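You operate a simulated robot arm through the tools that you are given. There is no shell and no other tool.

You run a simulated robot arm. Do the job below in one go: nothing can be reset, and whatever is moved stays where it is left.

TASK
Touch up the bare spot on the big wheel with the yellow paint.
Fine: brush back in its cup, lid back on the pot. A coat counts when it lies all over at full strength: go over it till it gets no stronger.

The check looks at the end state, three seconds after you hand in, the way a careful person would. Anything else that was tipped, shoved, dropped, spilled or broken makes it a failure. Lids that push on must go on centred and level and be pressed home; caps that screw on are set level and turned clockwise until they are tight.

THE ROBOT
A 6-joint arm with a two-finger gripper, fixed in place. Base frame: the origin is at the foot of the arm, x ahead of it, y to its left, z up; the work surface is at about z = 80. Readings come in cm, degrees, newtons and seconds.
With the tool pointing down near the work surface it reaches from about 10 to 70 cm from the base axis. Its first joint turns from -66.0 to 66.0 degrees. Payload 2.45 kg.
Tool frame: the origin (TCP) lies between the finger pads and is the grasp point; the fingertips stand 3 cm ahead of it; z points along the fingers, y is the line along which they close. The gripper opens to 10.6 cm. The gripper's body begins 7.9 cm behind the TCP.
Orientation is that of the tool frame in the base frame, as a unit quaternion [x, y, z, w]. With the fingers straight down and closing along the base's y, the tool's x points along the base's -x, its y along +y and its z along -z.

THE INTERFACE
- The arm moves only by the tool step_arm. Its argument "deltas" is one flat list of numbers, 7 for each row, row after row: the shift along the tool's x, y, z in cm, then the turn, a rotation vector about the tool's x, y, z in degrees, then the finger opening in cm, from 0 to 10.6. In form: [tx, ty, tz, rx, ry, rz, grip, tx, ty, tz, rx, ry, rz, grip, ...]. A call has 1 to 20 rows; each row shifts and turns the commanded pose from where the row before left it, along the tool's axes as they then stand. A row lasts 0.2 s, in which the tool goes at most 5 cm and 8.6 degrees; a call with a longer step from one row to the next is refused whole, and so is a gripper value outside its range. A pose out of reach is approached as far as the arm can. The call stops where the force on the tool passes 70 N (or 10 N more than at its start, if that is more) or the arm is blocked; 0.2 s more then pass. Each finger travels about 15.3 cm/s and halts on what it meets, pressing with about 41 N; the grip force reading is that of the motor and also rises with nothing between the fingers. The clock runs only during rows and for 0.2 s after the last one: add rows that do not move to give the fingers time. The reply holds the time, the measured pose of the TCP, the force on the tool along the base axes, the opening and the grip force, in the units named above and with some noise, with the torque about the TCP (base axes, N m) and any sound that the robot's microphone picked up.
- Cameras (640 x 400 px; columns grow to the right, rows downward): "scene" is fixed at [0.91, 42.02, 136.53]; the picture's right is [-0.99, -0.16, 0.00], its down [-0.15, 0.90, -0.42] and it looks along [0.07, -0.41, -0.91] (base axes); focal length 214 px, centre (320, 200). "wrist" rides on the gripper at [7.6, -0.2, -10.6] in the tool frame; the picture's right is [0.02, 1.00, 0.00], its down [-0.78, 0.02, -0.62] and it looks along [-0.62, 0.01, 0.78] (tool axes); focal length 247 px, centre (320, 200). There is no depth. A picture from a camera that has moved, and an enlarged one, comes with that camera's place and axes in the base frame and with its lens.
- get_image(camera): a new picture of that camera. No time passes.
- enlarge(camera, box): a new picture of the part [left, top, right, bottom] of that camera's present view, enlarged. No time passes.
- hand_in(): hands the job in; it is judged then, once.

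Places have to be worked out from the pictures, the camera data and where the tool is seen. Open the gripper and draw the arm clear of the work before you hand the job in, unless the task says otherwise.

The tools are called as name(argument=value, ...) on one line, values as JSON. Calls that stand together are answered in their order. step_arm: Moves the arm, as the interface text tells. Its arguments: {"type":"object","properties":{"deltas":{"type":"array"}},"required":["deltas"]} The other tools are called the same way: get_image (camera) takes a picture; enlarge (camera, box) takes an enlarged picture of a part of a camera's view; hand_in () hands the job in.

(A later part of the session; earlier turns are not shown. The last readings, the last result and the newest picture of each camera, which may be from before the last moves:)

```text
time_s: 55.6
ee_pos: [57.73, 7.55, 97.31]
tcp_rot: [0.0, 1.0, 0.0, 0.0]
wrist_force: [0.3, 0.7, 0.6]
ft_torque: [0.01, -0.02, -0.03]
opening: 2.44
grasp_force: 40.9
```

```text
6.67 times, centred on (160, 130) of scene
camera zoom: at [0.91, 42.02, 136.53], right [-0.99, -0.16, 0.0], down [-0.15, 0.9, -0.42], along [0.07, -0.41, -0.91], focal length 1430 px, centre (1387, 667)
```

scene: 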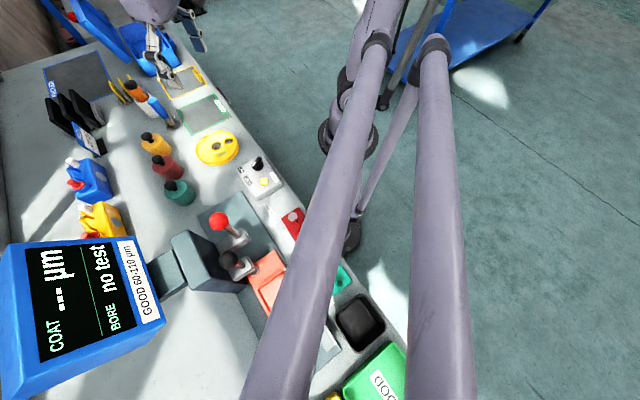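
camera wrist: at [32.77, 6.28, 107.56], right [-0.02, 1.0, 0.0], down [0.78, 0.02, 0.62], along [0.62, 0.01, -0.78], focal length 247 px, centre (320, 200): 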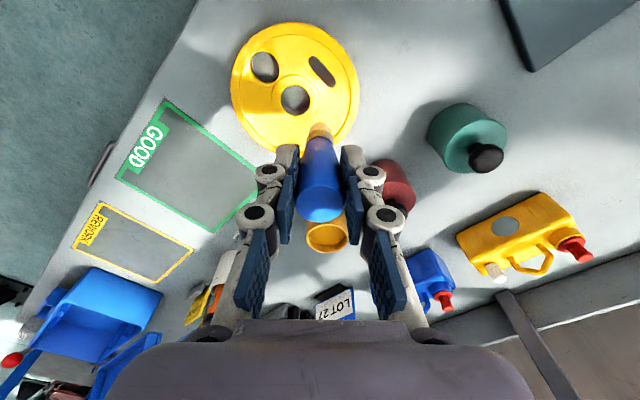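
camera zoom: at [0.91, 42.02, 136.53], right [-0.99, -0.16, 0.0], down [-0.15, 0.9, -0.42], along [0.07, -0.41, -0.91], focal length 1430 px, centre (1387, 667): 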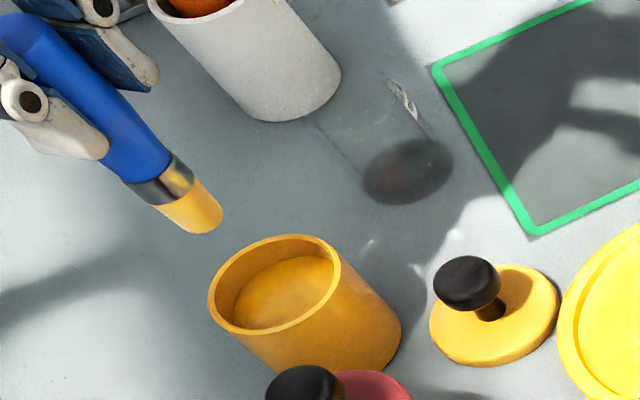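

Centred over the pot. I dip again: down to just above the paint, then a gentle press.

step_arm(deltas=[0.1, 0.1, 2, 0, 0, 0, 1.5, 0, 0, 2, 0, 0, 0, 1.5, 0, 0, 0.6, 0, 0, 0, 1.5, 0, 0, 0.2, 0, 0, 0, 1.5, 0, 0, 0, 0, 0, 0, 1.5])

enlarge(camera="scene", box=[135, 110, 185, 160])

```text
time_s: 56.8
ee_pos: [57.51, 7.97, 92.61]
tcp_rot: [0.0, 1.0, 0.0, 0.0]
wrist_force: [-0.5, -0.1, -1.0]
ft_torque: [-0.03, -0.02, -0.01]
opening: 2.45
grasp_force: 40.9
```

```text
8.00 times, centred on (160, 135) of scene
camera zoom: at [0.91, 42.02, 136.53], right [-0.99, -0.16, 0.0], down [-0.15, 0.9, -0.42], along [0.07, -0.41, -0.91], focal length 1716 px, centre (1600, 720)
```

zoom: 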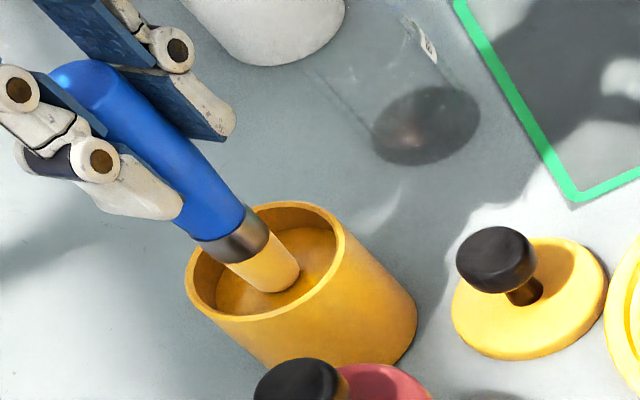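

step_arm(deltas=[0, 0, 0.1, 0, 0, 0, 1.5, 0, 0, 0.1, 0, 0, 0, 1.5, 0, 0, 0, 0, 0, 0, 1.5])

```text
time_s: 57.6
ee_pos: [57.31, 7.79, 92.56]
tcp_rot: [0.0, 1.0, 0.002, 0.001]
wrist_force: [1.5, 3.5, 27.1]
ft_torque: [0.21, -0.43, 0.01]
opening: 2.42
grasp_force: 41.1
```

The bristles press on the paint (27 N). I lift, then go to the dim end, stopping just above the surface.

step_arm(deltas=[0, 0, 0, 0, 0, 0, 1.5, 0, 0, -0.4, 0, 0, 0, 1.5, 0, 0, -2, 0, 0, 0, 1.5, 0, 0, -2.2, 0, 0, 0, 1.5, 0, 0, 0, 0, 0, 0, 1.5, 4.1, -0.42, 0, 0, 0, 0, 1.5, 4.1, -0.42, 0, 0, 0, 0, 1.5, 4.1, -0.42, 0, 0, 0, 0, 1.5, 4.1, -0.42, 0, 0, 0, 0, 1.5, 4.15, -0.42, 0, 0, 0, 0, 1.5, 0, 0, 0, 0, 0, 0, 1.5, 0, 0, 2.5, 0, 0, 0, 1.5, 0, 0, 2.5, 0, 0, 0, 1.5, 0, 0, 0.8, 0, 0, 0, 1.5, 0, 0, 0, 0, 0, 0, 1.5])

enlarge(camera="scene", box=[190, 120, 250, 175])

enlarge(camera="wrist", box=[250, 60, 390, 180])

```text
time_s: 60.8
ee_pos: [36.75, 5.71, 91.14]
tcp_rot: [0.0, 1.0, 0.0, 0.0]
wrist_force: [0.2, 1.0, -0.3]
ft_torque: [-0.02, 0.01, 0.01]
opening: 2.44
grasp_force: 41.1
```

```text
7.27 times, centred on (220, 148) of scene
camera zoom: at [0.91, 42.02, 136.53], right [-0.99, -0.16, 0.0], down [-0.15, 0.9, -0.42], along [0.07, -0.41, -0.91], focal length 1560 px, centre (1047, 582)
```

zoom: 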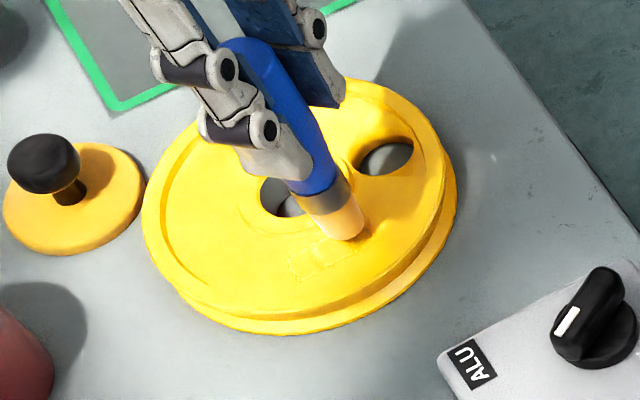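

```text
3.33 times, centred on (320, 120) of wrist
camera zoom: at [29.0, 5.58, 101.65], right [-0.02, 1.0, 0.0], down [0.78, 0.02, 0.62], along [0.62, 0.01, -0.78], focal length 823 px, centre (320, 467)
```

zoom: 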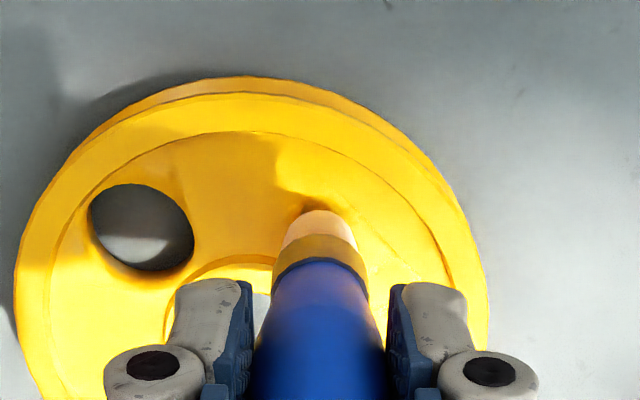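

The brush is over the dim end, just above it. I lower 0.25 and make short symmetric strokes around the patch.

step_arm(deltas=[0, 0, 0.25, 0, 0, 0, 1.5, 0.3, -0.27, 0, 0, 0, 0, 1.5, -0.3, 0.27, 0, 0, 0, 0, 1.5, -0.3, 0.27, 0, 0, 0, 0, 1.5, 0.3, -0.27, 0, 0, 0, 0, 1.5, 0, 0, 0, 0, 0, 0, 1.5])

enlarge(camera="wrist", box=[250, 60, 390, 180])

enlarge(camera="scene", box=[190, 120, 250, 175])

```text
time_s: 62.2
ee_pos: [36.79, 5.63, 90.91]
tcp_rot: [-0.001, 1.0, 0.0, -0.001]
wrist_force: [-0.9, -0.5, -0.5]
ft_torque: [0.0, -0.01, -0.01]
opening: 2.43
grasp_force: 40.7
```

```text
3.33 times, centred on (320, 120) of wrist
camera zoom: at [29.11, 5.5, 101.44], right [-0.02, 1.0, 0.0], down [0.78, 0.02, 0.62], along [0.62, 0.01, -0.78], focal length 823 px, centre (320, 467)
```

zoom: 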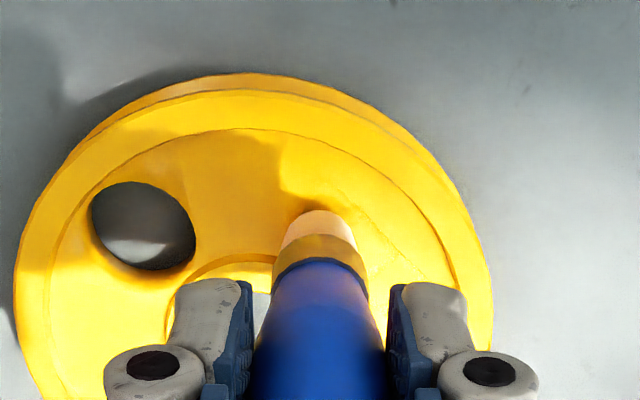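

```text
7.27 times, centred on (220, 148) of scene
camera zoom: at [0.91, 42.02, 136.53], right [-0.99, -0.16, 0.0], down [-0.15, 0.9, -0.42], along [0.07, -0.41, -0.91], focal length 1560 px, centre (1047, 582)
```

zoom: 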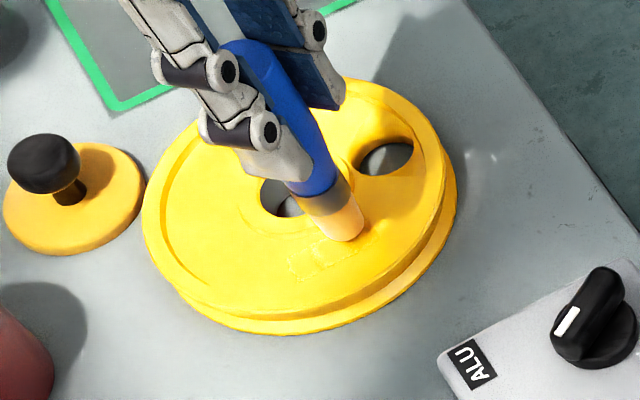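

No dragging force. I repeat with 0.04 more pressure and a few passes, then lift and view.

step_arm(deltas=[0, 0, 0.04, 0, 0, 0, 1.5, 0.3, -0.27, 0, 0, 0, 0, 1.5, -0.3, 0.27, 0, 0, 0, 0, 1.5, -0.3, 0.27, 0, 0, 0, 0, 1.5, 0.3, -0.27, 0, 0, 0, 0, 1.5, 0.25, 0.27, 0, 0, 0, 0, 1.5, -0.5, -0.54, 0, 0, 0, 0, 1.5, 0.25, 0.27, 0, 0, 0, 0, 1.5, 0, 0, 0, 0, 0, 0, 1.5])

step_arm(deltas=[0, 0, -0.5, 0, 0, 0, 1.5, 0, 0, -2, 0, 0, 0, 1.5, 0, 0, -2, 0, 0, 0, 1.5, -3, 0, 0, 0, 0, 0, 1.5, -2.3, 0, 0, 0, 0, 0, 1.5, 0, 0, 0, 0, 0, 0, 1.5])

enlarge(camera="scene", box=[190, 120, 250, 175])

enlarge(camera="wrist", box=[260, 20, 400, 120])

```text
time_s: 64.2
ee_pos: [36.88, 5.63, 90.95]
tcp_rot: [0.001, 1.0, 0.0, 0.0]
wrist_force: [0.6, -0.9, 1.7]
ft_torque: [-0.02, -0.05, 0.02]
opening: 2.46
grasp_force: 40.6
```

```text
time_s: 65.6
ee_pos: [42.08, 5.51, 95.33]
tcp_rot: [0.0, 1.0, -0.001, 0.0]
wrist_force: [-1.4, 0.4, -0.1]
ft_torque: [-0.02, -0.03, -0.02]
opening: 2.46
grasp_force: 40.9
```

```text
7.27 times, centred on (220, 148) of scene
camera zoom: at [0.91, 42.02, 136.53], right [-0.99, -0.16, 0.0], down [-0.15, 0.9, -0.42], along [0.07, -0.41, -0.91], focal length 1560 px, centre (1047, 582)
```

zoom: 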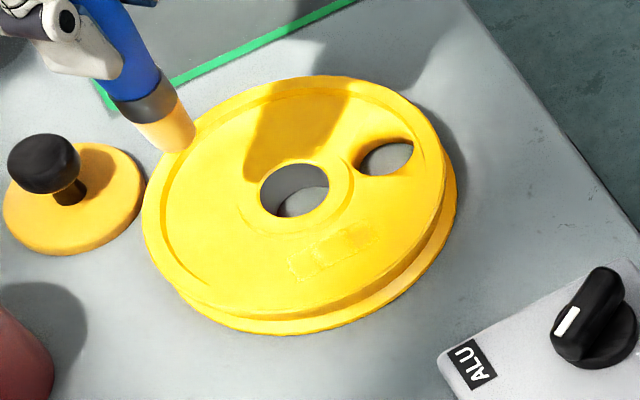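

```text
4.00 times, centred on (330, 70) of wrist
camera zoom: at [34.42, 5.38, 105.93], right [-0.02, 1.0, 0.0], down [0.78, 0.02, 0.62], along [0.62, 0.01, -0.78], focal length 988 px, centre (280, 720)
```

zoom: 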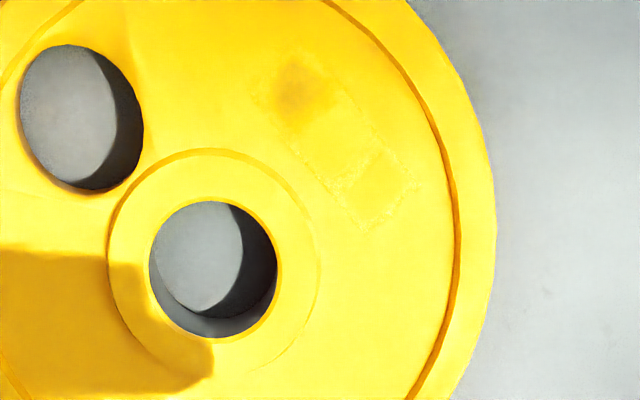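

The near end is much stronger but still slightly darker. I go over it again with several light passes, then along the full length both ways.

step_arm(deltas=[2.65, 0, 0, 0, 0, 0, 1.5, 2.65, 0, 0, 0, 0, 0, 1.5, 0, 0, 2, 0, 0, 0, 1.5, 0, 0, 2, 0, 0, 0, 1.5, 0, 0, 0.51, 0, 0, 0, 1.5, 0.2, -0.18, 0, 0, 0, 0, 1.5, 0.2, -0.18, 0, 0, 0, 0, 1.5, -0.2, 0.18, 0, 0, 0, 0, 1.5, -0.2, 0.18, 0, 0, 0, 0, 1.5, -0.2, 0.18, 0, 0, 0, 0, 1.5, -0.2, 0.18, 0, 0, 0, 0, 1.5, 0.2, -0.18, 0, 0, 0, 0, 1.5, 0.2, -0.18, 0, 0, 0, 0, 1.5, 0.2, -0.18, 0, 0, 0, 0, 1.5, 0.2, -0.18, 0, 0, 0, 0, 1.5, -0.2, 0.18, 0, 0, 0, 0, 1.5, -0.2, 0.18, 0, 0, 0, 0, 1.5, 0, 0, 0, 0, 0, 0, 1.5])

enlarge(camera="scene", box=[190, 120, 250, 175])

```text
time_s: 69.4
ee_pos: [36.82, 5.68, 90.99]
tcp_rot: [0.0, 1.0, 0.0, 0.0]
wrist_force: [-0.6, -0.4, -0.1]
ft_torque: [-0.02, -0.01, 0.0]
opening: 2.41
grasp_force: 41.1
```

```text
7.27 times, centred on (220, 148) of scene
camera zoom: at [0.91, 42.02, 136.53], right [-0.99, -0.16, 0.0], down [-0.15, 0.9, -0.42], along [0.07, -0.41, -0.91], focal length 1560 px, centre (1047, 582)
```

zoom: 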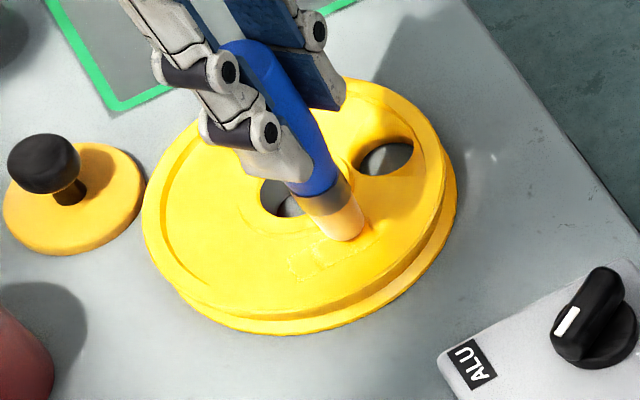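

No force, wheel unmoved. Now a full-length pass there and back, still light.

step_arm(deltas=[0.3, -0.27, 0.02, 0, 0, 0, 1.5, -0.33, 0.3, 0, 0, 0, 0, 1.5, -0.33, 0.3, 0, 0, 0, 0, 1.5, -0.33, 0.3, 0, 0, 0, 0, 1.5, -0.33, 0.3, 0, 0, 0, 0, 1.5, -0.33, 0.3, 0, 0, 0, 0, 1.5, -0.33, 0.3, 0, 0, 0, 0, 1.5, -0.33, 0.3, 0, 0, 0, 0, 1.5, 0.33, -0.3, 0, 0, 0, 0, 1.5, 0.33, -0.3, 0, 0, 0, 0, 1.5, 0.33, -0.3, 0, 0, 0, 0, 1.5, 0.33, -0.3, 0, 0, 0, 0, 1.5, 0.33, -0.3, 0, 0, 0, 0, 1.5, 0.33, -0.3, 0, 0, 0, 0, 1.5, 0.33, -0.3, 0, 0, 0, 0, 1.5, 0, 0, 0, 0, 0, 0, 1.5])

enlarge(camera="scene", box=[190, 120, 250, 175])

```text
time_s: 72.8
ee_pos: [36.64, 5.3, 90.82]
tcp_rot: [0.0, 1.0, 0.0, 0.0]
wrist_force: [4.7, 2.6, 12.3]
ft_torque: [0.26, -0.51, 0.05]
opening: 2.43
grasp_force: 40.9
```

```text
7.27 times, centred on (220, 148) of scene
camera zoom: at [0.9, 42.02, 136.52], right [-0.99, -0.16, 0.0], down [-0.15, 0.9, -0.42], along [0.07, -0.41, -0.91], focal length 1560 px, centre (1047, 582)
```

zoom: 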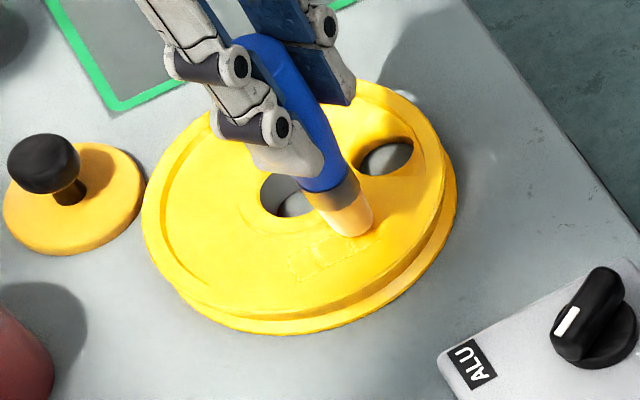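

The wheel stayed in place. I lift and look closely at the coat.

step_arm(deltas=[0, 0, -0.5, 0, 0, 0, 1.5, 0, 0, -2, 0, 0, 0, 1.5, 0, 0, -2, 0, 0, 0, 1.5, -3, 0, 0, 0, 0, 0, 1.5, -2.6, 0.3, 0, 0, 0, 0, 1.5, 0, 0, 0, 0, 0, 0, 1.5])

enlarge(camera="scene", box=[190, 120, 250, 175])

enlarge(camera="wrist", box=[300, 20, 380, 80])

```text
time_s: 74.2
ee_pos: [42.05, 5.8, 95.34]
tcp_rot: [0.0, 1.0, 0.001, 0.0]
wrist_force: [0.2, -1.1, -0.5]
ft_torque: [0.0, 0.01, 0.0]
opening: 2.43
grasp_force: 40.9
```

```text
7.27 times, centred on (220, 148) of scene
camera zoom: at [0.91, 42.02, 136.53], right [-0.99, -0.16, 0.0], down [-0.15, 0.9, -0.42], along [0.07, -0.41, -0.91], focal length 1560 px, centre (1047, 582)
```

zoom: 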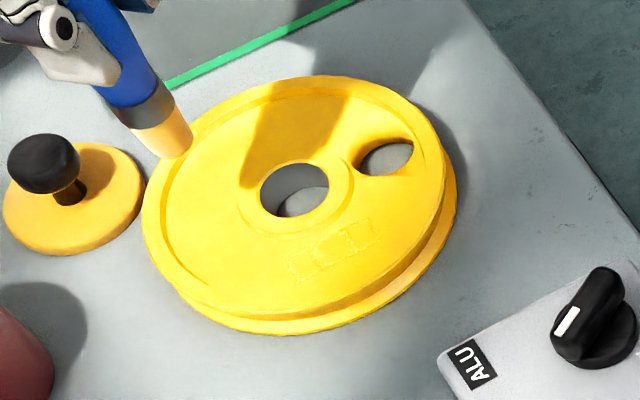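

```text
6.67 times, centred on (340, 50) of wrist
camera zoom: at [34.4, 5.66, 105.89], right [-0.02, 1.0, 0.0], down [0.78, 0.02, 0.62], along [0.62, 0.01, -0.78], focal length 1646 px, centre (187, 1200)
```

zoom: 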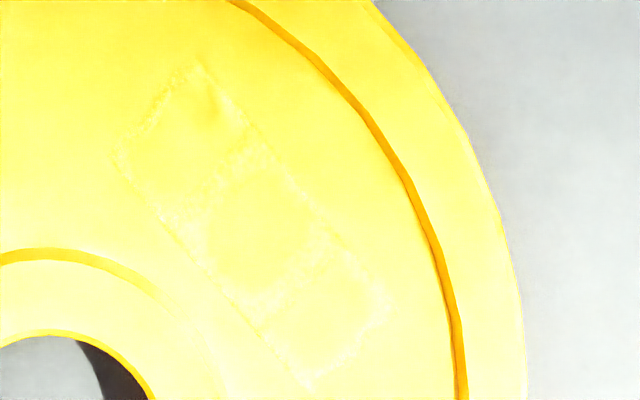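

The coat now looks nearly uniform, with perhaps a trace of a darker tint at the near corner. To be sure it can get no stronger I dip once more and give it a final round.

step_arm(deltas=[0, 0, -2, 0, 0, 0, 1.5, -3.06, 0.4, 0, 0, 0, 0, 1.5, -3.06, 0.4, 0, 0, 0, 0, 1.5, -3.06, 0.4, 0, 0, 0, 0, 1.5, -3.06, 0.4, 0, 0, 0, 0, 1.5, -3.06, 0.42, 0, 0, 0, 0, 1.5, 0, 0, 0, 0, 0, 0, 1.5, 0, 0, 2, 0, 0, 0, 1.5, 0, 0, 2, 0, 0, 0, 1.5, 0, 0, 0.7, 0, 0, 0, 1.5, 0, 0, 0, 0, 0, 0, 1.5])

enlarge(camera="scene", box=[135, 110, 185, 160])

```text
time_s: 76.6
ee_pos: [57.44, 7.7, 92.59]
tcp_rot: [0.0, 1.0, 0.0, 0.0]
wrist_force: [-1.1, -0.8, -0.6]
ft_torque: [0.02, 0.01, 0.01]
opening: 2.41
grasp_force: 40.8
```

```text
8.00 times, centred on (160, 135) of scene
camera zoom: at [0.91, 42.02, 136.53], right [-0.99, -0.16, 0.0], down [-0.15, 0.9, -0.42], along [0.07, -0.41, -0.91], focal length 1716 px, centre (1600, 720)
```

zoom: 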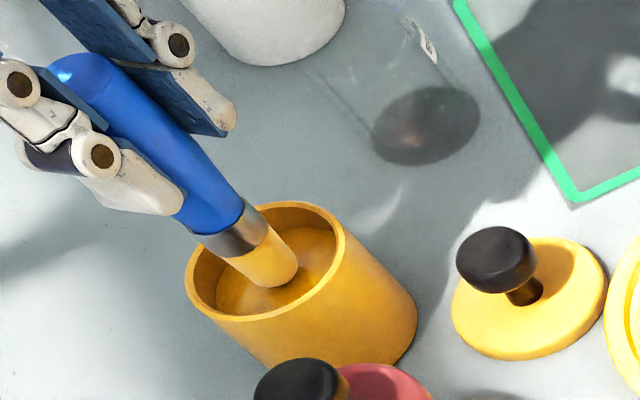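

step_arm(deltas=[0, 0, 0.1, 0, 0, 0, 1.5, 0, 0, 0.1, 0, 0, 0, 1.5, 0, 0, 0.04, 0, 0, 0, 1.5, 0, 0, 0, 0, 0, 0, 1.5])

```text
time_s: 77.6
ee_pos: [57.41, 7.7, 92.37]
tcp_rot: [-0.001, 1.0, -0.001, 0.0]
wrist_force: [0.2, 0.5, -0.3]
ft_torque: [0.0, -0.01, -0.01]
opening: 2.46
grasp_force: 40.8
```

step_arm(deltas=[0, 0, 0.07, 0, 0, 0, 1.5, 0, 0, 0, 0, 0, 0, 1.5])

```text
time_s: 78.2
ee_pos: [57.46, 7.69, 92.39]
tcp_rot: [0.0, 1.0, 0.0, 0.001]
wrist_force: [3.1, -0.1, 20.4]
ft_torque: [-0.11, -0.46, -0.02]
opening: 2.42
grasp_force: 41.0
```

Loaded again (20 N on the paint). I lift, return to the near end and stop just over the surface.

step_arm(deltas=[0, 0, -0.4, 0, 0, 0, 1.5, 0, 0, -2, 0, 0, 0, 1.5, 0, 0, -2, 0, 0, 0, 1.5, 0, 0, 0, 0, 0, 0, 1.5, 4.22, -0.42, 0, 0, 0, 0, 1.5, 4.22, -0.42, 0, 0, 0, 0, 1.5, 4.22, -0.42, 0, 0, 0, 0, 1.5, 4.22, -0.42, 0, 0, 0, 0, 1.5, 4.22, -0.42, 0, 0, 0, 0, 1.5, 0, 0, 0, 0, 0, 0, 1.5, 0, 0, 2.5, 0, 0, 0, 1.5, 0, 0, 2.5, 0, 0, 0, 1.5, 0, 0, 0.6, 0, 0, 0, 1.5, 0, 0, 0, 0, 0, 0, 1.5])

step_arm(deltas=[0, 0, 0.2, 0, 0, 0, 1.5, 0, 0, 0.09, 0, 0, 0, 1.5, 0, 0, 0, 0, 0, 0, 1.5])

```text
time_s: 81.2
ee_pos: [36.19, 5.52, 91.06]
tcp_rot: [0.0, 1.0, 0.0, 0.001]
wrist_force: [-0.7, 0.6, -1.3]
ft_torque: [-0.02, -0.02, -0.04]
opening: 2.45
grasp_force: 40.5
```

```text
time_s: 82.0
ee_pos: [36.32, 5.49, 90.81]
tcp_rot: [0.0, 1.0, -0.001, 0.0]
wrist_force: [-0.1, 0.3, -0.4]
ft_torque: [-0.03, 0.02, 0.02]
opening: 2.44
grasp_force: 41.6
```

No drag yet at this height. I stroke along the outer line, cross over, and come back along the hub-side line.

step_arm(deltas=[-0.33, 0.3, 0.01, 0, 0, 0, 1.5, -0.33, 0.3, 0, 0, 0, 0, 1.5, -0.33, 0.3, 0, 0, 0, 0, 1.5, -0.33, 0.3, 0, 0, 0, 0, 1.5, -0.33, 0.3, 0, 0, 0, 0, 1.5, -0.33, 0.3, 0, 0, 0, 0, 1.5, -0.33, 0.3, 0, 0, 0, 0, 1.5, -0.35, -0.38, 0, 0, 0, 0, 1.5, 0.33, -0.3, 0, 0, 0, 0, 1.5, 0.33, -0.3, 0, 0, 0, 0, 1.5, 0.33, -0.3, 0, 0, 0, 0, 1.5, 0.33, -0.3, 0, 0, 0, 0, 1.5, 0.33, -0.3, 0, 0, 0, 0, 1.5, 0.33, -0.3, 0, 0, 0, 0, 1.5, 0, 0, 0, 0, 0, 0, 1.5])

enlarge(camera="scene", box=[190, 120, 250, 175])

```text
time_s: 85.2
ee_pos: [36.91, 5.44, 90.86]
tcp_rot: [0.0, 1.0, 0.0, 0.0]
wrist_force: [0.2, 0.8, -0.3]
ft_torque: [0.02, 0.0, 0.01]
opening: 2.4
grasp_force: 40.8
```

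```text
7.27 times, centred on (220, 148) of scene
camera zoom: at [0.91, 42.02, 136.53], right [-0.99, -0.16, 0.0], down [-0.15, 0.9, -0.42], along [0.07, -0.41, -0.91], focal length 1560 px, centre (1047, 582)
```

zoom: 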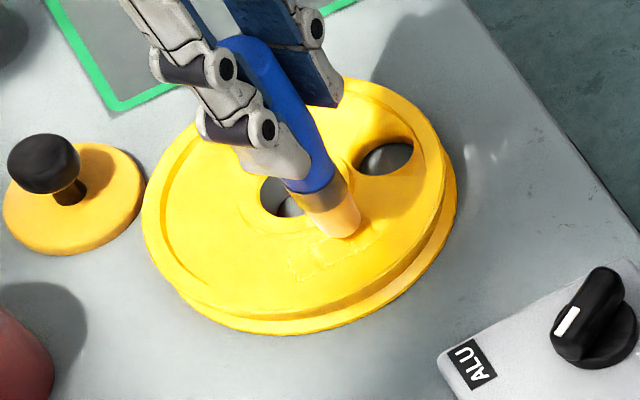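

The wheel is still in place. I go once more over the near end, across and along, a hair lower.

step_arm(deltas=[0.3, -0.15, 0.01, 0, 0, 0, 1.5, 0.2, 0.2, 0, 0, 0, 0, 1.5, 0.15, 0.2, 0, 0, 0, 0, 1.5, -0.3, 0.27, 0, 0, 0, 0, 1.5, -0.3, 0.27, 0, 0, 0, 0, 1.5, -0.2, -0.2, 0, 0, 0, 0, 1.5, 0.3, -0.27, 0, 0, 0, 0, 1.5, 0.3, -0.27, 0, 0, 0, 0, 1.5, -0.15, 0.1, 0.02, 0, 0, 0, 1.5, 0, 0, 0, 0, 0, 0, 1.5])

step_arm(deltas=[0, 0, -0.5, 0, 0, 0, 1.5, 0, 0, -2, 0, 0, 0, 1.5, 0, 0, -2, 0, 0, 0, 1.5, -3, 0, 0, 0, 0, 0, 1.5, -2.4, 0, 0, 0, 0, 0, 1.5, 0, 0, 0, 0, 0, 0, 1.5])

enlarge(camera="scene", box=[190, 120, 250, 175])

enlarge(camera="wrist", box=[300, 20, 380, 80])

enlarge(camera="wrist", box=[230, 0, 400, 120])

```text
time_s: 87.4
ee_pos: [36.72, 5.71, 90.72]
tcp_rot: [0.0, 1.0, 0.0, 0.0]
wrist_force: [0.5, 0.1, -0.7]
ft_torque: [-0.01, -0.05, -0.02]
opening: 2.41
grasp_force: 40.9
```

```text
time_s: 88.8
ee_pos: [42.06, 5.64, 95.34]
tcp_rot: [0.0, 1.0, 0.0, 0.0]
wrist_force: [-0.1, -0.1, 0.4]
ft_torque: [0.02, -0.01, 0.01]
opening: 2.43
grasp_force: 41.2
```

```text
7.27 times, centred on (220, 148) of scene
camera zoom: at [0.91, 42.02, 136.53], right [-0.99, -0.16, 0.0], down [-0.15, 0.9, -0.42], along [0.07, -0.41, -0.91], focal length 1560 px, centre (1047, 582)
```

zoom: 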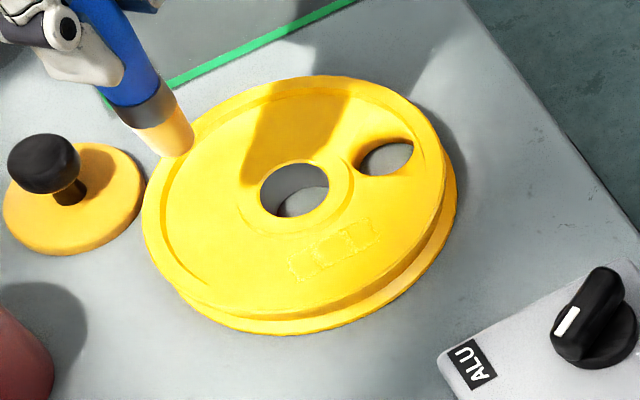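

```text
6.67 times, centred on (340, 50) of wrist
camera zoom: at [34.37, 5.57, 105.79], right [-0.02, 1.0, 0.0], down [0.78, 0.02, 0.62], along [0.62, 0.01, -0.78], focal length 1646 px, centre (187, 1200)
```

zoom: 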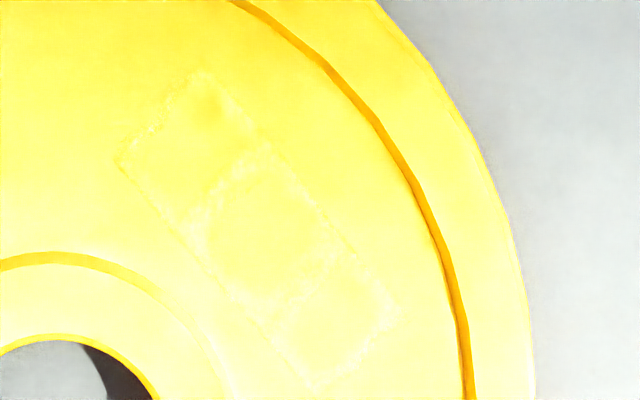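

```text
3.33 times, centred on (315, 60) of wrist
camera zoom: at [34.37, 5.57, 105.79], right [-0.02, 1.0, 0.0], down [0.78, 0.02, 0.62], along [0.62, 0.01, -0.78], focal length 823 px, centre (337, 667)
```

zoom: 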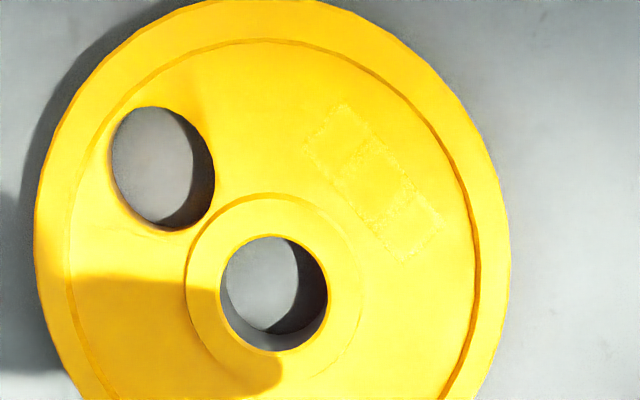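

The coat looks uniform now, at most a trace of tint at the near cell. One last round of gentle dabs over all three thirds will show whether it still changes.

step_arm(deltas=[2.7, 0, 0, 0, 0, 0, 1.5, 2.7, 0, 0, 0, 0, 0, 1.5, 0, 0, 2, 0, 0, 0, 1.5, 0, 0, 2, 0, 0, 0, 1.5, 0, 0, 0.52, 0, 0, 0, 1.5, 0, 0, 0, 0, 0, 0, 1.5])

step_arm(deltas=[0, 0, 0.04, 0, 0, 0, 1.5, 0, 0, 0, 0, 0, 0, 1.5])

```text
time_s: 90.2
ee_pos: [36.74, 5.5, 90.72]
tcp_rot: [0.001, 1.0, 0.0, 0.0]
wrist_force: [-0.9, 1.0, 12.8]
ft_torque: [0.01, -0.03, -0.02]
opening: 2.46
grasp_force: 40.5
```

```text
time_s: 90.8
ee_pos: [36.67, 5.72, 90.88]
tcp_rot: [0.0, 1.0, 0.0, 0.0]
wrist_force: [-1.5, 2.0, 34.5]
ft_torque: [0.07, -0.19, -0.01]
opening: 2.44
grasp_force: 41.3
```

step_arm(deltas=[0, 0, -0.05, 0, 0, 0, 1.5, 0.15, -0.13, 0, 0, 0, 0, 1.5, -0.15, 0.13, 0, 0, 0, 0, 1.5, 0, 0, -0.35, 0, 0, 0, 1.5, -0.95, 0.85, 0, 0, 0, 0, 1.5, 0, 0, 0.34, 0, 0, 0, 1.5, 0, 0, 0.02, 0, 0, 0, 1.5, 0, 0, 0, 0, 0, 0, 1.5, 0, 0, -0.35, 0, 0, 0, 1.5, -0.95, 0.9, 0, 0, 0, 0, 1.5, 0, 0, 0.34, 0, 0, 0, 1.5, 0, 0, 0.02, 0, 0, 0, 1.5, 0, 0, 0, 0, 0, 0, 1.5, 0, 0, -0.5, 0, 0, 0, 1.5, 0, 0, -2, 0, 0, 0, 1.5, 0, 0, -2, 0, 0, 0, 1.5, -3.5, -1, 0, 0, 0, 0, 1.5, 0, -0.8, 0, 0, 0, 0, 1.5, 0, 0, 0, 0, 0, 0, 1.5])

enlarge(camera="scene", box=[190, 120, 250, 175])

enlarge(camera="wrist", box=[300, 20, 380, 80])

enlarge(camera="wrist", box=[230, 0, 400, 120])

```text
time_s: 94.8
ee_pos: [42.04, 5.49, 95.4]
tcp_rot: [0.0, 1.0, 0.0, 0.0]
wrist_force: [0.2, -0.1, 0.0]
ft_torque: [-0.02, -0.05, 0.0]
opening: 2.45
grasp_force: 41.4
```

```text
7.27 times, centred on (220, 148) of scene
camera zoom: at [0.91, 42.02, 136.53], right [-0.99, -0.16, 0.0], down [-0.15, 0.9, -0.42], along [0.07, -0.41, -0.91], focal length 1560 px, centre (1047, 582)
```

zoom: 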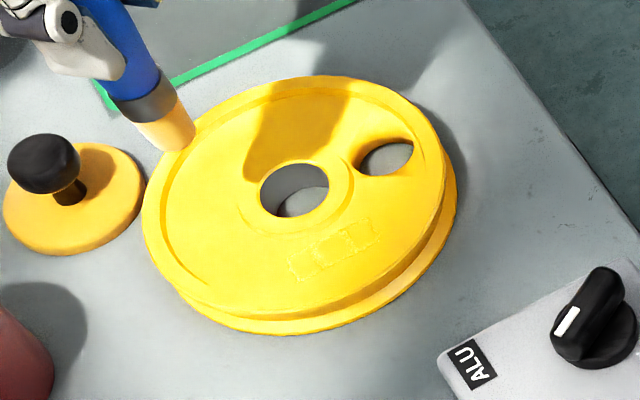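

```text
6.67 times, centred on (340, 50) of wrist
camera zoom: at [34.33, 5.39, 105.91], right [-0.02, 1.0, 0.0], down [0.78, 0.02, 0.62], along [0.62, 0.01, -0.78], focal length 1646 px, centre (187, 1200)
```

zoom: 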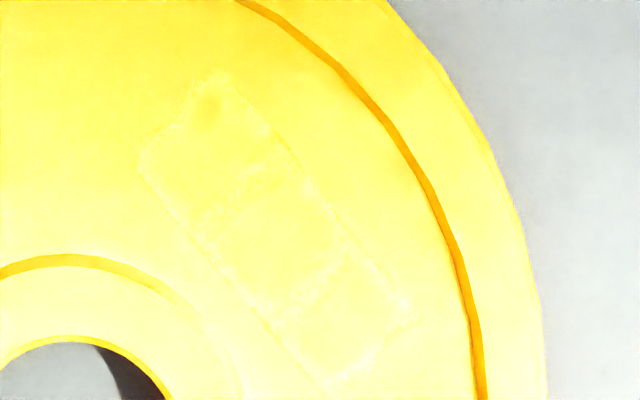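

```text
3.33 times, centred on (315, 60) of wrist
camera zoom: at [34.33, 5.39, 105.91], right [-0.02, 1.0, 0.0], down [0.78, 0.02, 0.62], along [0.62, 0.01, -0.78], focal length 823 px, centre (337, 667)
```

zoom: 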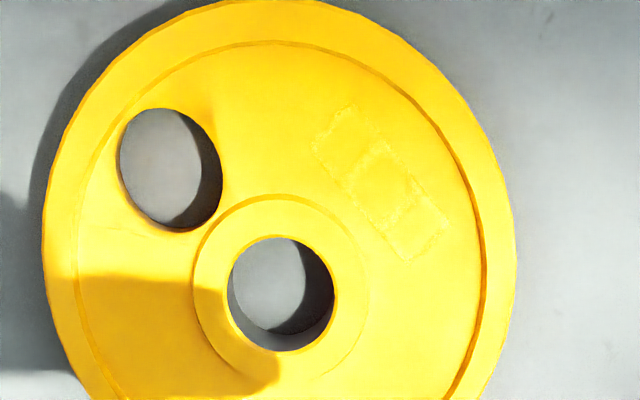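

A tiny tinted speck remains at the very near tip, about (36.36, 5.6). I go over just that tip with real contact.

step_arm(deltas=[2.9, 0, 0, 0, 0, 0, 1.5, 2.9, 0, 0, 0, 0, 0, 1.5, 0, 0, 2, 0, 0, 0, 1.5, 0, 0, 2, 0, 0, 0, 1.5, 0, 0, 0.49, 0, 0, 0, 1.5, 0, 0, 0, 0, 0, 0, 1.5])

```text
time_s: 96.2
ee_pos: [36.34, 5.6, 90.79]
tcp_rot: [0.0, 1.0, 0.0, -0.001]
wrist_force: [-2.3, 0.5, 33.2]
ft_torque: [-0.09, -0.18, -0.01]
opening: 2.45
grasp_force: 41.1
```

Firm contact (33 N). I ease off, make tiny symmetric strokes, dab just beside, then lift and look.

step_arm(deltas=[0, 0, -0.05, 0, 0, 0, 1.5, 0.15, -0.13, 0, 0, 0, 0, 1.5, -0.15, 0.13, 0, 0, 0, 0, 1.5, 0.12, 0.13, 0, 0, 0, 0, 1.5, -0.12, -0.13, 0, 0, 0, 0, 1.5, 0, 0, -0.3, 0, 0, 0, 1.5, -0.1, -0.25, 0, 0, 0, 0, 1.5, 0, 0, 0.32, 0, 0, 0, 1.5, 0, 0, 0, 0, 0, 0, 1.5, 0, 0, -0.3, 0, 0, 0, 1.5, 0.1, 0.45, 0, 0, 0, 0, 1.5, 0, 0, 0.3, 0, 0, 0, 1.5, 0, 0, 0, 0, 0, 0, 1.5, 0, 0, -0.5, 0, 0, 0, 1.5, 0, 0, -2, 0, 0, 0, 1.5, 0, 0, -2, 0, 0, 0, 1.5, -2.9, -0.2, 0, 0, 0, 0, 1.5, -2.9, 0, 0, 0, 0, 0, 1.5, 0, 0, 0, 0, 0, 0, 1.5])

enlarge(camera="scene", box=[190, 120, 250, 175])

enlarge(camera="wrist", box=[300, 20, 380, 80])

enlarge(camera="wrist", box=[230, 0, 400, 120])

```text
time_s: 100.2
ee_pos: [42.32, 5.7, 95.36]
tcp_rot: [0.001, 1.0, 0.0, 0.0]
wrist_force: [0.0, 0.2, -0.8]
ft_torque: [-0.02, 0.01, 0.0]
opening: 2.46
grasp_force: 40.4
```

```text
7.27 times, centred on (220, 148) of scene
camera zoom: at [0.91, 42.02, 136.53], right [-0.99, -0.16, 0.0], down [-0.15, 0.9, -0.42], along [0.07, -0.41, -0.91], focal length 1560 px, centre (1047, 582)
```

zoom: 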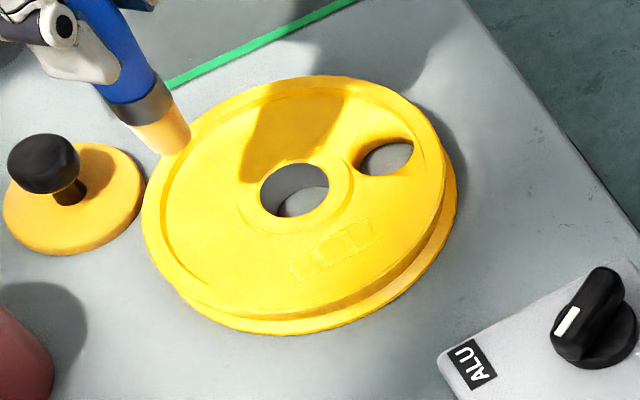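

```text
6.67 times, centred on (340, 50) of wrist
camera zoom: at [34.49, 5.54, 105.84], right [-0.02, 1.0, 0.0], down [0.78, 0.02, 0.62], along [0.62, 0.01, -0.78], focal length 1646 px, centre (187, 1200)
```

zoom: 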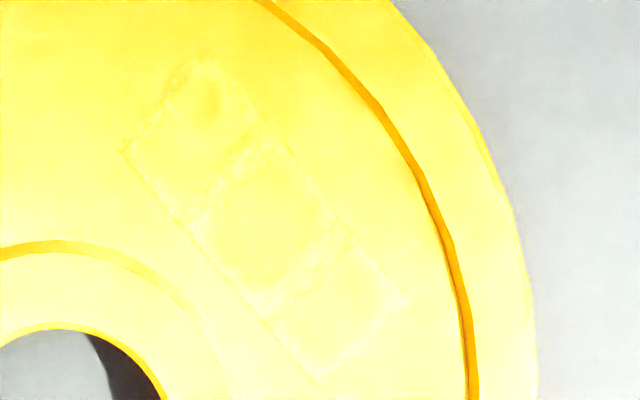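

```text
3.33 times, centred on (315, 60) of wrist
camera zoom: at [34.49, 5.54, 105.84], right [-0.02, 1.0, 0.0], down [0.78, 0.02, 0.62], along [0.62, 0.01, -0.78], focal length 823 px, centre (337, 667)
```

zoom: 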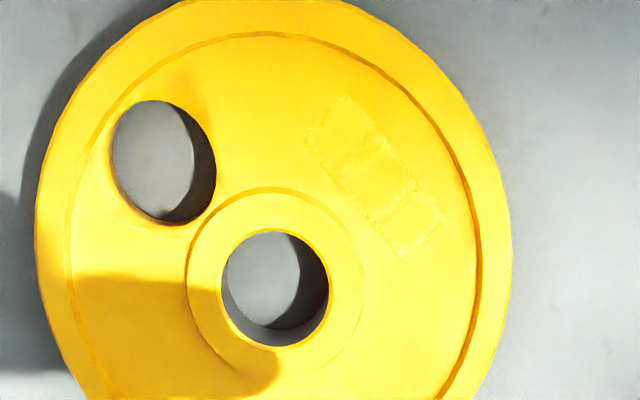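

The coat is uniform now and didn't change further; the wheel stands where it was. I raise the brush and carry it back over its cup.

step_arm(deltas=[0, 0, -2, 0, 0, 0, 1.5, 0, 0, -2, 0, 0, 0, 1.5, -3.4, -1.75, 0, 0, 0, 0, 1.5, -3.4, -1.75, 0, 0, 0, 0, 1.5, -3.4, -1.75, 0, 0, 0, 0, 1.5, -3.4, -1.75, 0, 0, 0, 0, 1.5, -3.37, -1.74, 0, 0, 0, 0, 1.5, 0, 0, 0, 0, 0, 0, 1.5])

enlarge(camera="wrist", box=[220, 60, 420, 260])

enlarge(camera="scene", box=[110, 50, 210, 150])

```text
time_s: 102.0
ee_pos: [59.11, -3.11, 99.39]
tcp_rot: [0.0, 1.0, 0.0, 0.0]
wrist_force: [-0.3, 0.7, -0.9]
ft_torque: [-0.01, -0.01, -0.01]
opening: 2.4
grasp_force: 41.3
```

```text
2.00 times, centred on (320, 160) of wrist
camera zoom: at [51.35, -3.23, 109.93], right [-0.02, 1.0, 0.0], down [0.78, 0.02, 0.62], along [0.62, 0.01, -0.78], focal length 494 px, centre (320, 280)
```

zoom: 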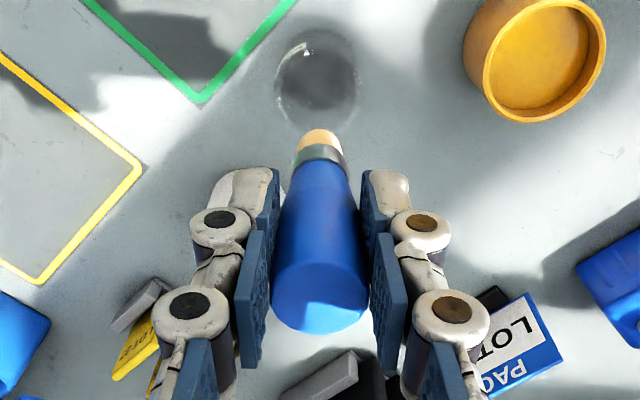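

```text
4.00 times, centred on (160, 100) of scene
camera zoom: at [0.91, 42.02, 136.53], right [-0.99, -0.16, 0.0], down [-0.15, 0.9, -0.42], along [0.07, -0.41, -0.91], focal length 858 px, centre (960, 600)
```

zoom: 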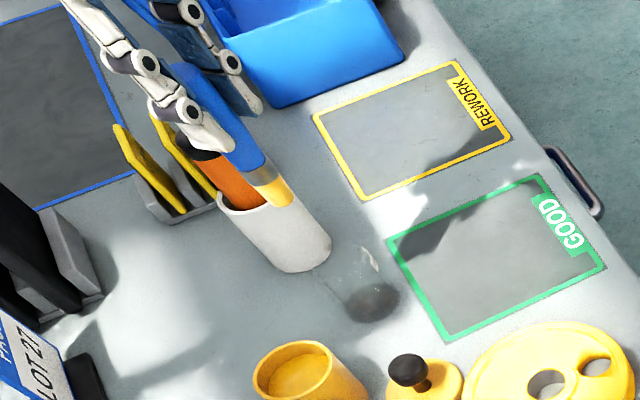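

The view matches the moment I lifted it out, with the brush about 0.4 cm higher in the grip. I lower it straight into the cup.

step_arm(deltas=[0, 0, 1.5, 0, 0, 0, 1.5, 0, 0, 1.5, 0, 0, 0, 1.5, 0, 0, 1.5, 0, 0, 0, 1.5, 0, 0, 1.5, 0, 0, 0, 1.5, 0, 0, 1.5, 0, 0, 0, 1.5, 0, 0, 0.9, 0, 0, 0, 1.5, 0, 0, 0, 0, 0, 0, 1.5])

enlarge(camera="scene", box=[130, 60, 200, 130])

enlarge(camera="wrist", box=[220, 60, 420, 260])

```text
time_s: 103.6
ee_pos: [59.08, -3.04, 91.02]
tcp_rot: [0.0, 1.0, 0.0, 0.0]
wrist_force: [-0.3, 0.2, -1.5]
ft_torque: [-0.02, 0.0, 0.0]
opening: 2.43
grasp_force: 41.0
```

```text
5.71 times, centred on (165, 95) of scene
camera zoom: at [0.91, 42.02, 136.53], right [-0.99, -0.16, 0.0], down [-0.15, 0.9, -0.42], along [0.07, -0.41, -0.91], focal length 1226 px, centre (1206, 800)
```

zoom: 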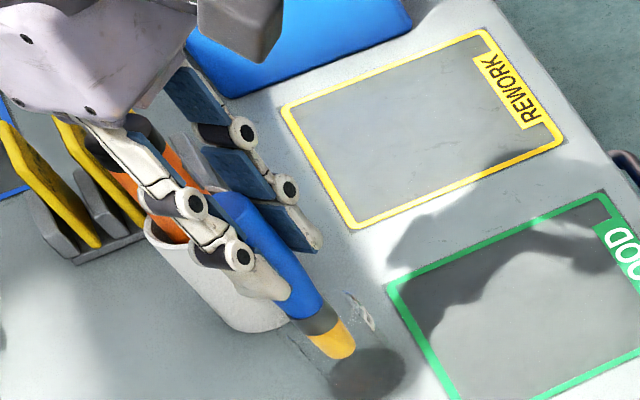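

```text
2.00 times, centred on (320, 160) of wrist
camera zoom: at [51.36, -3.26, 101.5], right [-0.02, 1.0, 0.0], down [0.78, 0.02, 0.62], along [0.62, 0.01, -0.78], focal length 494 px, centre (320, 280)
```

zoom: 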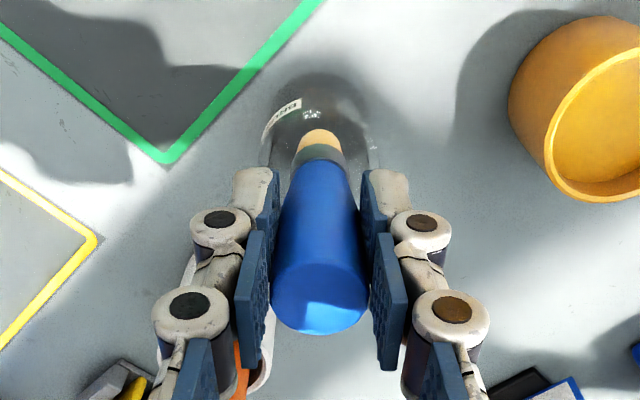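

The brush is inside the cup and about a centimetre from the bottom. I creep down to contact.

step_arm(deltas=[0, 0, 0.3, 0, 0, 0, 1.5, 0, 0, 0.2, 0, 0, 0, 1.5, 0, 0, 0.15, 0, 0, 0, 1.5, 0, 0, 0, 0, 0, 0, 1.5])

step_arm(deltas=[0, 0, 0.1, 0, 0, 0, 1.5, 0, 0, 0.1, 0, 0, 0, 1.5, 0, 0, 0, 0, 0, 0, 1.5])

```text
time_s: 104.6
ee_pos: [59.05, -3.16, 90.27]
tcp_rot: [-0.001, 1.0, -0.001, 0.0]
wrist_force: [-0.2, -0.5, -0.6]
ft_torque: [-0.02, -0.03, 0.01]
opening: 2.43
grasp_force: 41.3
```

```text
time_s: 105.4
ee_pos: [59.09, -3.13, 90.1]
tcp_rot: [0.0, 1.0, 0.0, 0.0]
wrist_force: [0.1, -0.3, 0.2]
ft_torque: [0.02, 0.0, 0.01]
opening: 2.47
grasp_force: 41.0
```

step_arm(deltas=[0, 0, 0.08, 0, 0, 0, 1.5, 0, 0, 0.07, 0, 0, 0, 1.5, 0, 0, 0, 0, 0, 0, 1.5])

enlarge(camera="scene", box=[130, 60, 200, 130])

```text
time_s: 106.2
ee_pos: [58.99, -3.17, 89.95]
tcp_rot: [0.001, 1.0, 0.0, 0.0]
wrist_force: [-0.6, 0.1, -1.0]
ft_torque: [0.0, -0.03, 0.04]
opening: 2.42
grasp_force: 41.4
```

```text
5.71 times, centred on (165, 95) of scene
camera zoom: at [0.91, 42.02, 136.53], right [-0.99, -0.16, 0.0], down [-0.15, 0.9, -0.42], along [0.07, -0.41, -0.91], focal length 1226 px, centre (1206, 800)
```

zoom: 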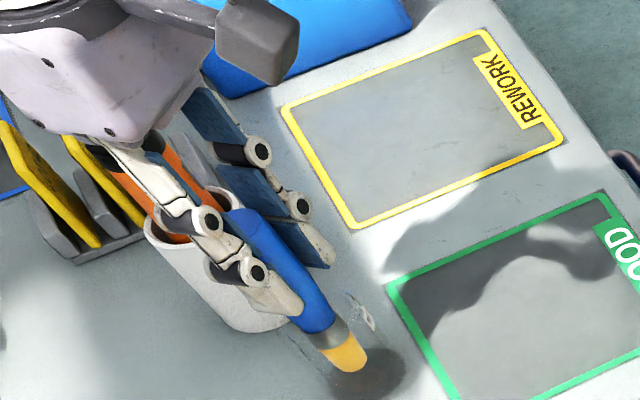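

The tip is nearly where it stood at first. Two more tiny steps to find the bottom.

step_arm(deltas=[0, 0, 0.06, 0, 0, 0, 1.5, 0, 0, 0, 0, 0, 0, 1.5])

step_arm(deltas=[0, 0, 0.05, 0, 0, 0, 1.5, 0, 0, 0, 0, 0, 0, 1.5])

```text
time_s: 106.8
ee_pos: [59.12, -3.17, 89.96]
tcp_rot: [0.0, 1.0, 0.001, -0.001]
wrist_force: [-0.7, 0.4, 0.3]
ft_torque: [0.04, -0.03, 0.0]
opening: 2.45
grasp_force: 40.6
```

```text
time_s: 107.4
ee_pos: [59.14, -3.13, 89.96]
tcp_rot: [0.001, 1.0, 0.0, 0.0]
wrist_force: [0.0, -0.6, -0.7]
ft_torque: [-0.02, 0.02, 0.01]
opening: 2.4
grasp_force: 41.2
```

step_arm(deltas=[0, 0, 0.06, 0, 0, 0, 1.5, 0, 0, 0, 0, 0, 0, 1.5])

step_arm(deltas=[0, 0, 0.05, 0, 0, 0, 1.5, 0, 0, 0, 0, 0, 0, 1.5])

enlarge(camera="scene", box=[130, 60, 200, 130])

```text
time_s: 108.0
ee_pos: [59.11, -3.21, 89.71]
tcp_rot: [0.0, 1.0, 0.0, 0.0]
wrist_force: [0.0, -0.6, -0.2]
ft_torque: [-0.01, 0.0, 0.0]
opening: 2.42
grasp_force: 41.1
```

```text
time_s: 108.6
ee_pos: [59.07, -3.18, 89.78]
tcp_rot: [0.001, 1.0, 0.0, 0.001]
wrist_force: [0.1, -0.1, -0.6]
ft_torque: [0.03, 0.02, -0.01]
opening: 2.44
grasp_force: 41.0
```

```text
5.71 times, centred on (165, 95) of scene
camera zoom: at [0.91, 42.02, 136.53], right [-0.99, -0.16, 0.0], down [-0.15, 0.9, -0.42], along [0.07, -0.41, -0.91], focal length 1226 px, centre (1206, 800)
```

zoom: 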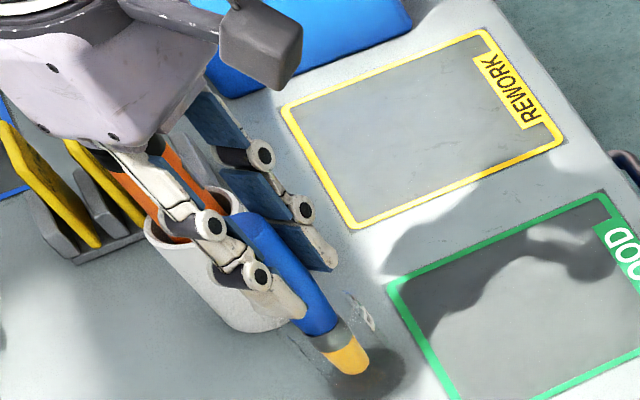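

step_arm(deltas=[0, 0, 0.06, 0, 0, 0, 1.5, 0, 0, 0, 0, 0, 0, 1.5])

step_arm(deltas=[0, 0, 0.05, 0, 0, 0, 1.5, 0, 0, 0, 0, 0, 0, 1.5])

```text
time_s: 109.2
ee_pos: [59.0, -3.18, 89.73]
tcp_rot: [0.0, 1.0, 0.0, -0.001]
wrist_force: [0.3, -0.4, -0.1]
ft_torque: [-0.01, -0.01, -0.01]
opening: 2.41
grasp_force: 41.3
```

```text
time_s: 109.8
ee_pos: [58.97, -3.15, 89.62]
tcp_rot: [0.0, 1.0, 0.0, 0.0]
wrist_force: [-1.2, -0.6, 2.5]
ft_torque: [-0.07, 0.04, 0.01]
opening: 2.44
grasp_force: 40.8
```

step_arm(deltas=[0, 0, 0.04, 0, 0, 0, 1.5, 0, 0, 0, 0, 0, 0, 1.5])

```text
time_s: 110.4
ee_pos: [59.02, -3.14, 89.58]
tcp_rot: [0.0, 1.0, 0.0, 0.001]
wrist_force: [2.1, -0.3, 9.9]
ft_torque: [-0.07, -0.22, -0.01]
opening: 2.45
grasp_force: 41.2
```

The brush stands on the cup's bottom (10 N). I ease off slightly, open the fingers and rise straight up.

step_arm(deltas=[0, 0, -0.03, 0, 0, 0, 1.5, 0, 0, 0, 0, 0, 0, 2.6, 0, 0, 0, 0, 0, 0, 3.2, 0, 0, 0, 0, 0, 0, 4.2, 0, 0, 0, 0, 0, 0, 5.2, 0, 0, 0, 0, 0, 0, 5.2])

enlarge(camera="wrist", box=[220, 60, 420, 260])

enlarge(camera="scene", box=[130, 60, 200, 130])

```text
time_s: 111.8
ee_pos: [58.98, -3.26, 89.54]
tcp_rot: [0.0, 1.0, 0.0, 0.0]
wrist_force: [-0.3, 0.4, 0.5]
ft_torque: [-0.01, 0.02, 0.01]
opening: 5.2
grasp_force: 0.0
```

```text
2.00 times, centred on (320, 160) of wrist
camera zoom: at [51.35, -3.27, 100.15], right [-0.02, 1.0, 0.0], down [0.78, 0.02, 0.62], along [0.62, 0.01, -0.78], focal length 494 px, centre (320, 280)
```

zoom: 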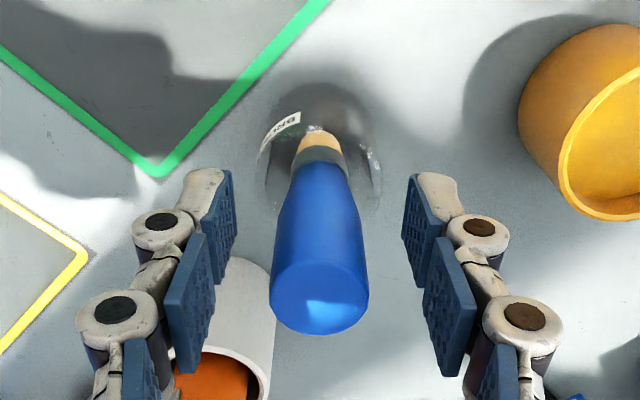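

```text
5.71 times, centred on (165, 95) of scene
camera zoom: at [0.91, 42.02, 136.53], right [-0.99, -0.16, 0.0], down [-0.15, 0.9, -0.42], along [0.07, -0.41, -0.91], focal length 1226 px, centre (1206, 800)
```

zoom: 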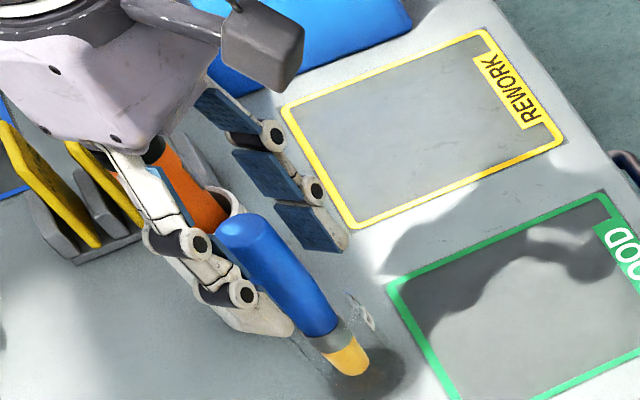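

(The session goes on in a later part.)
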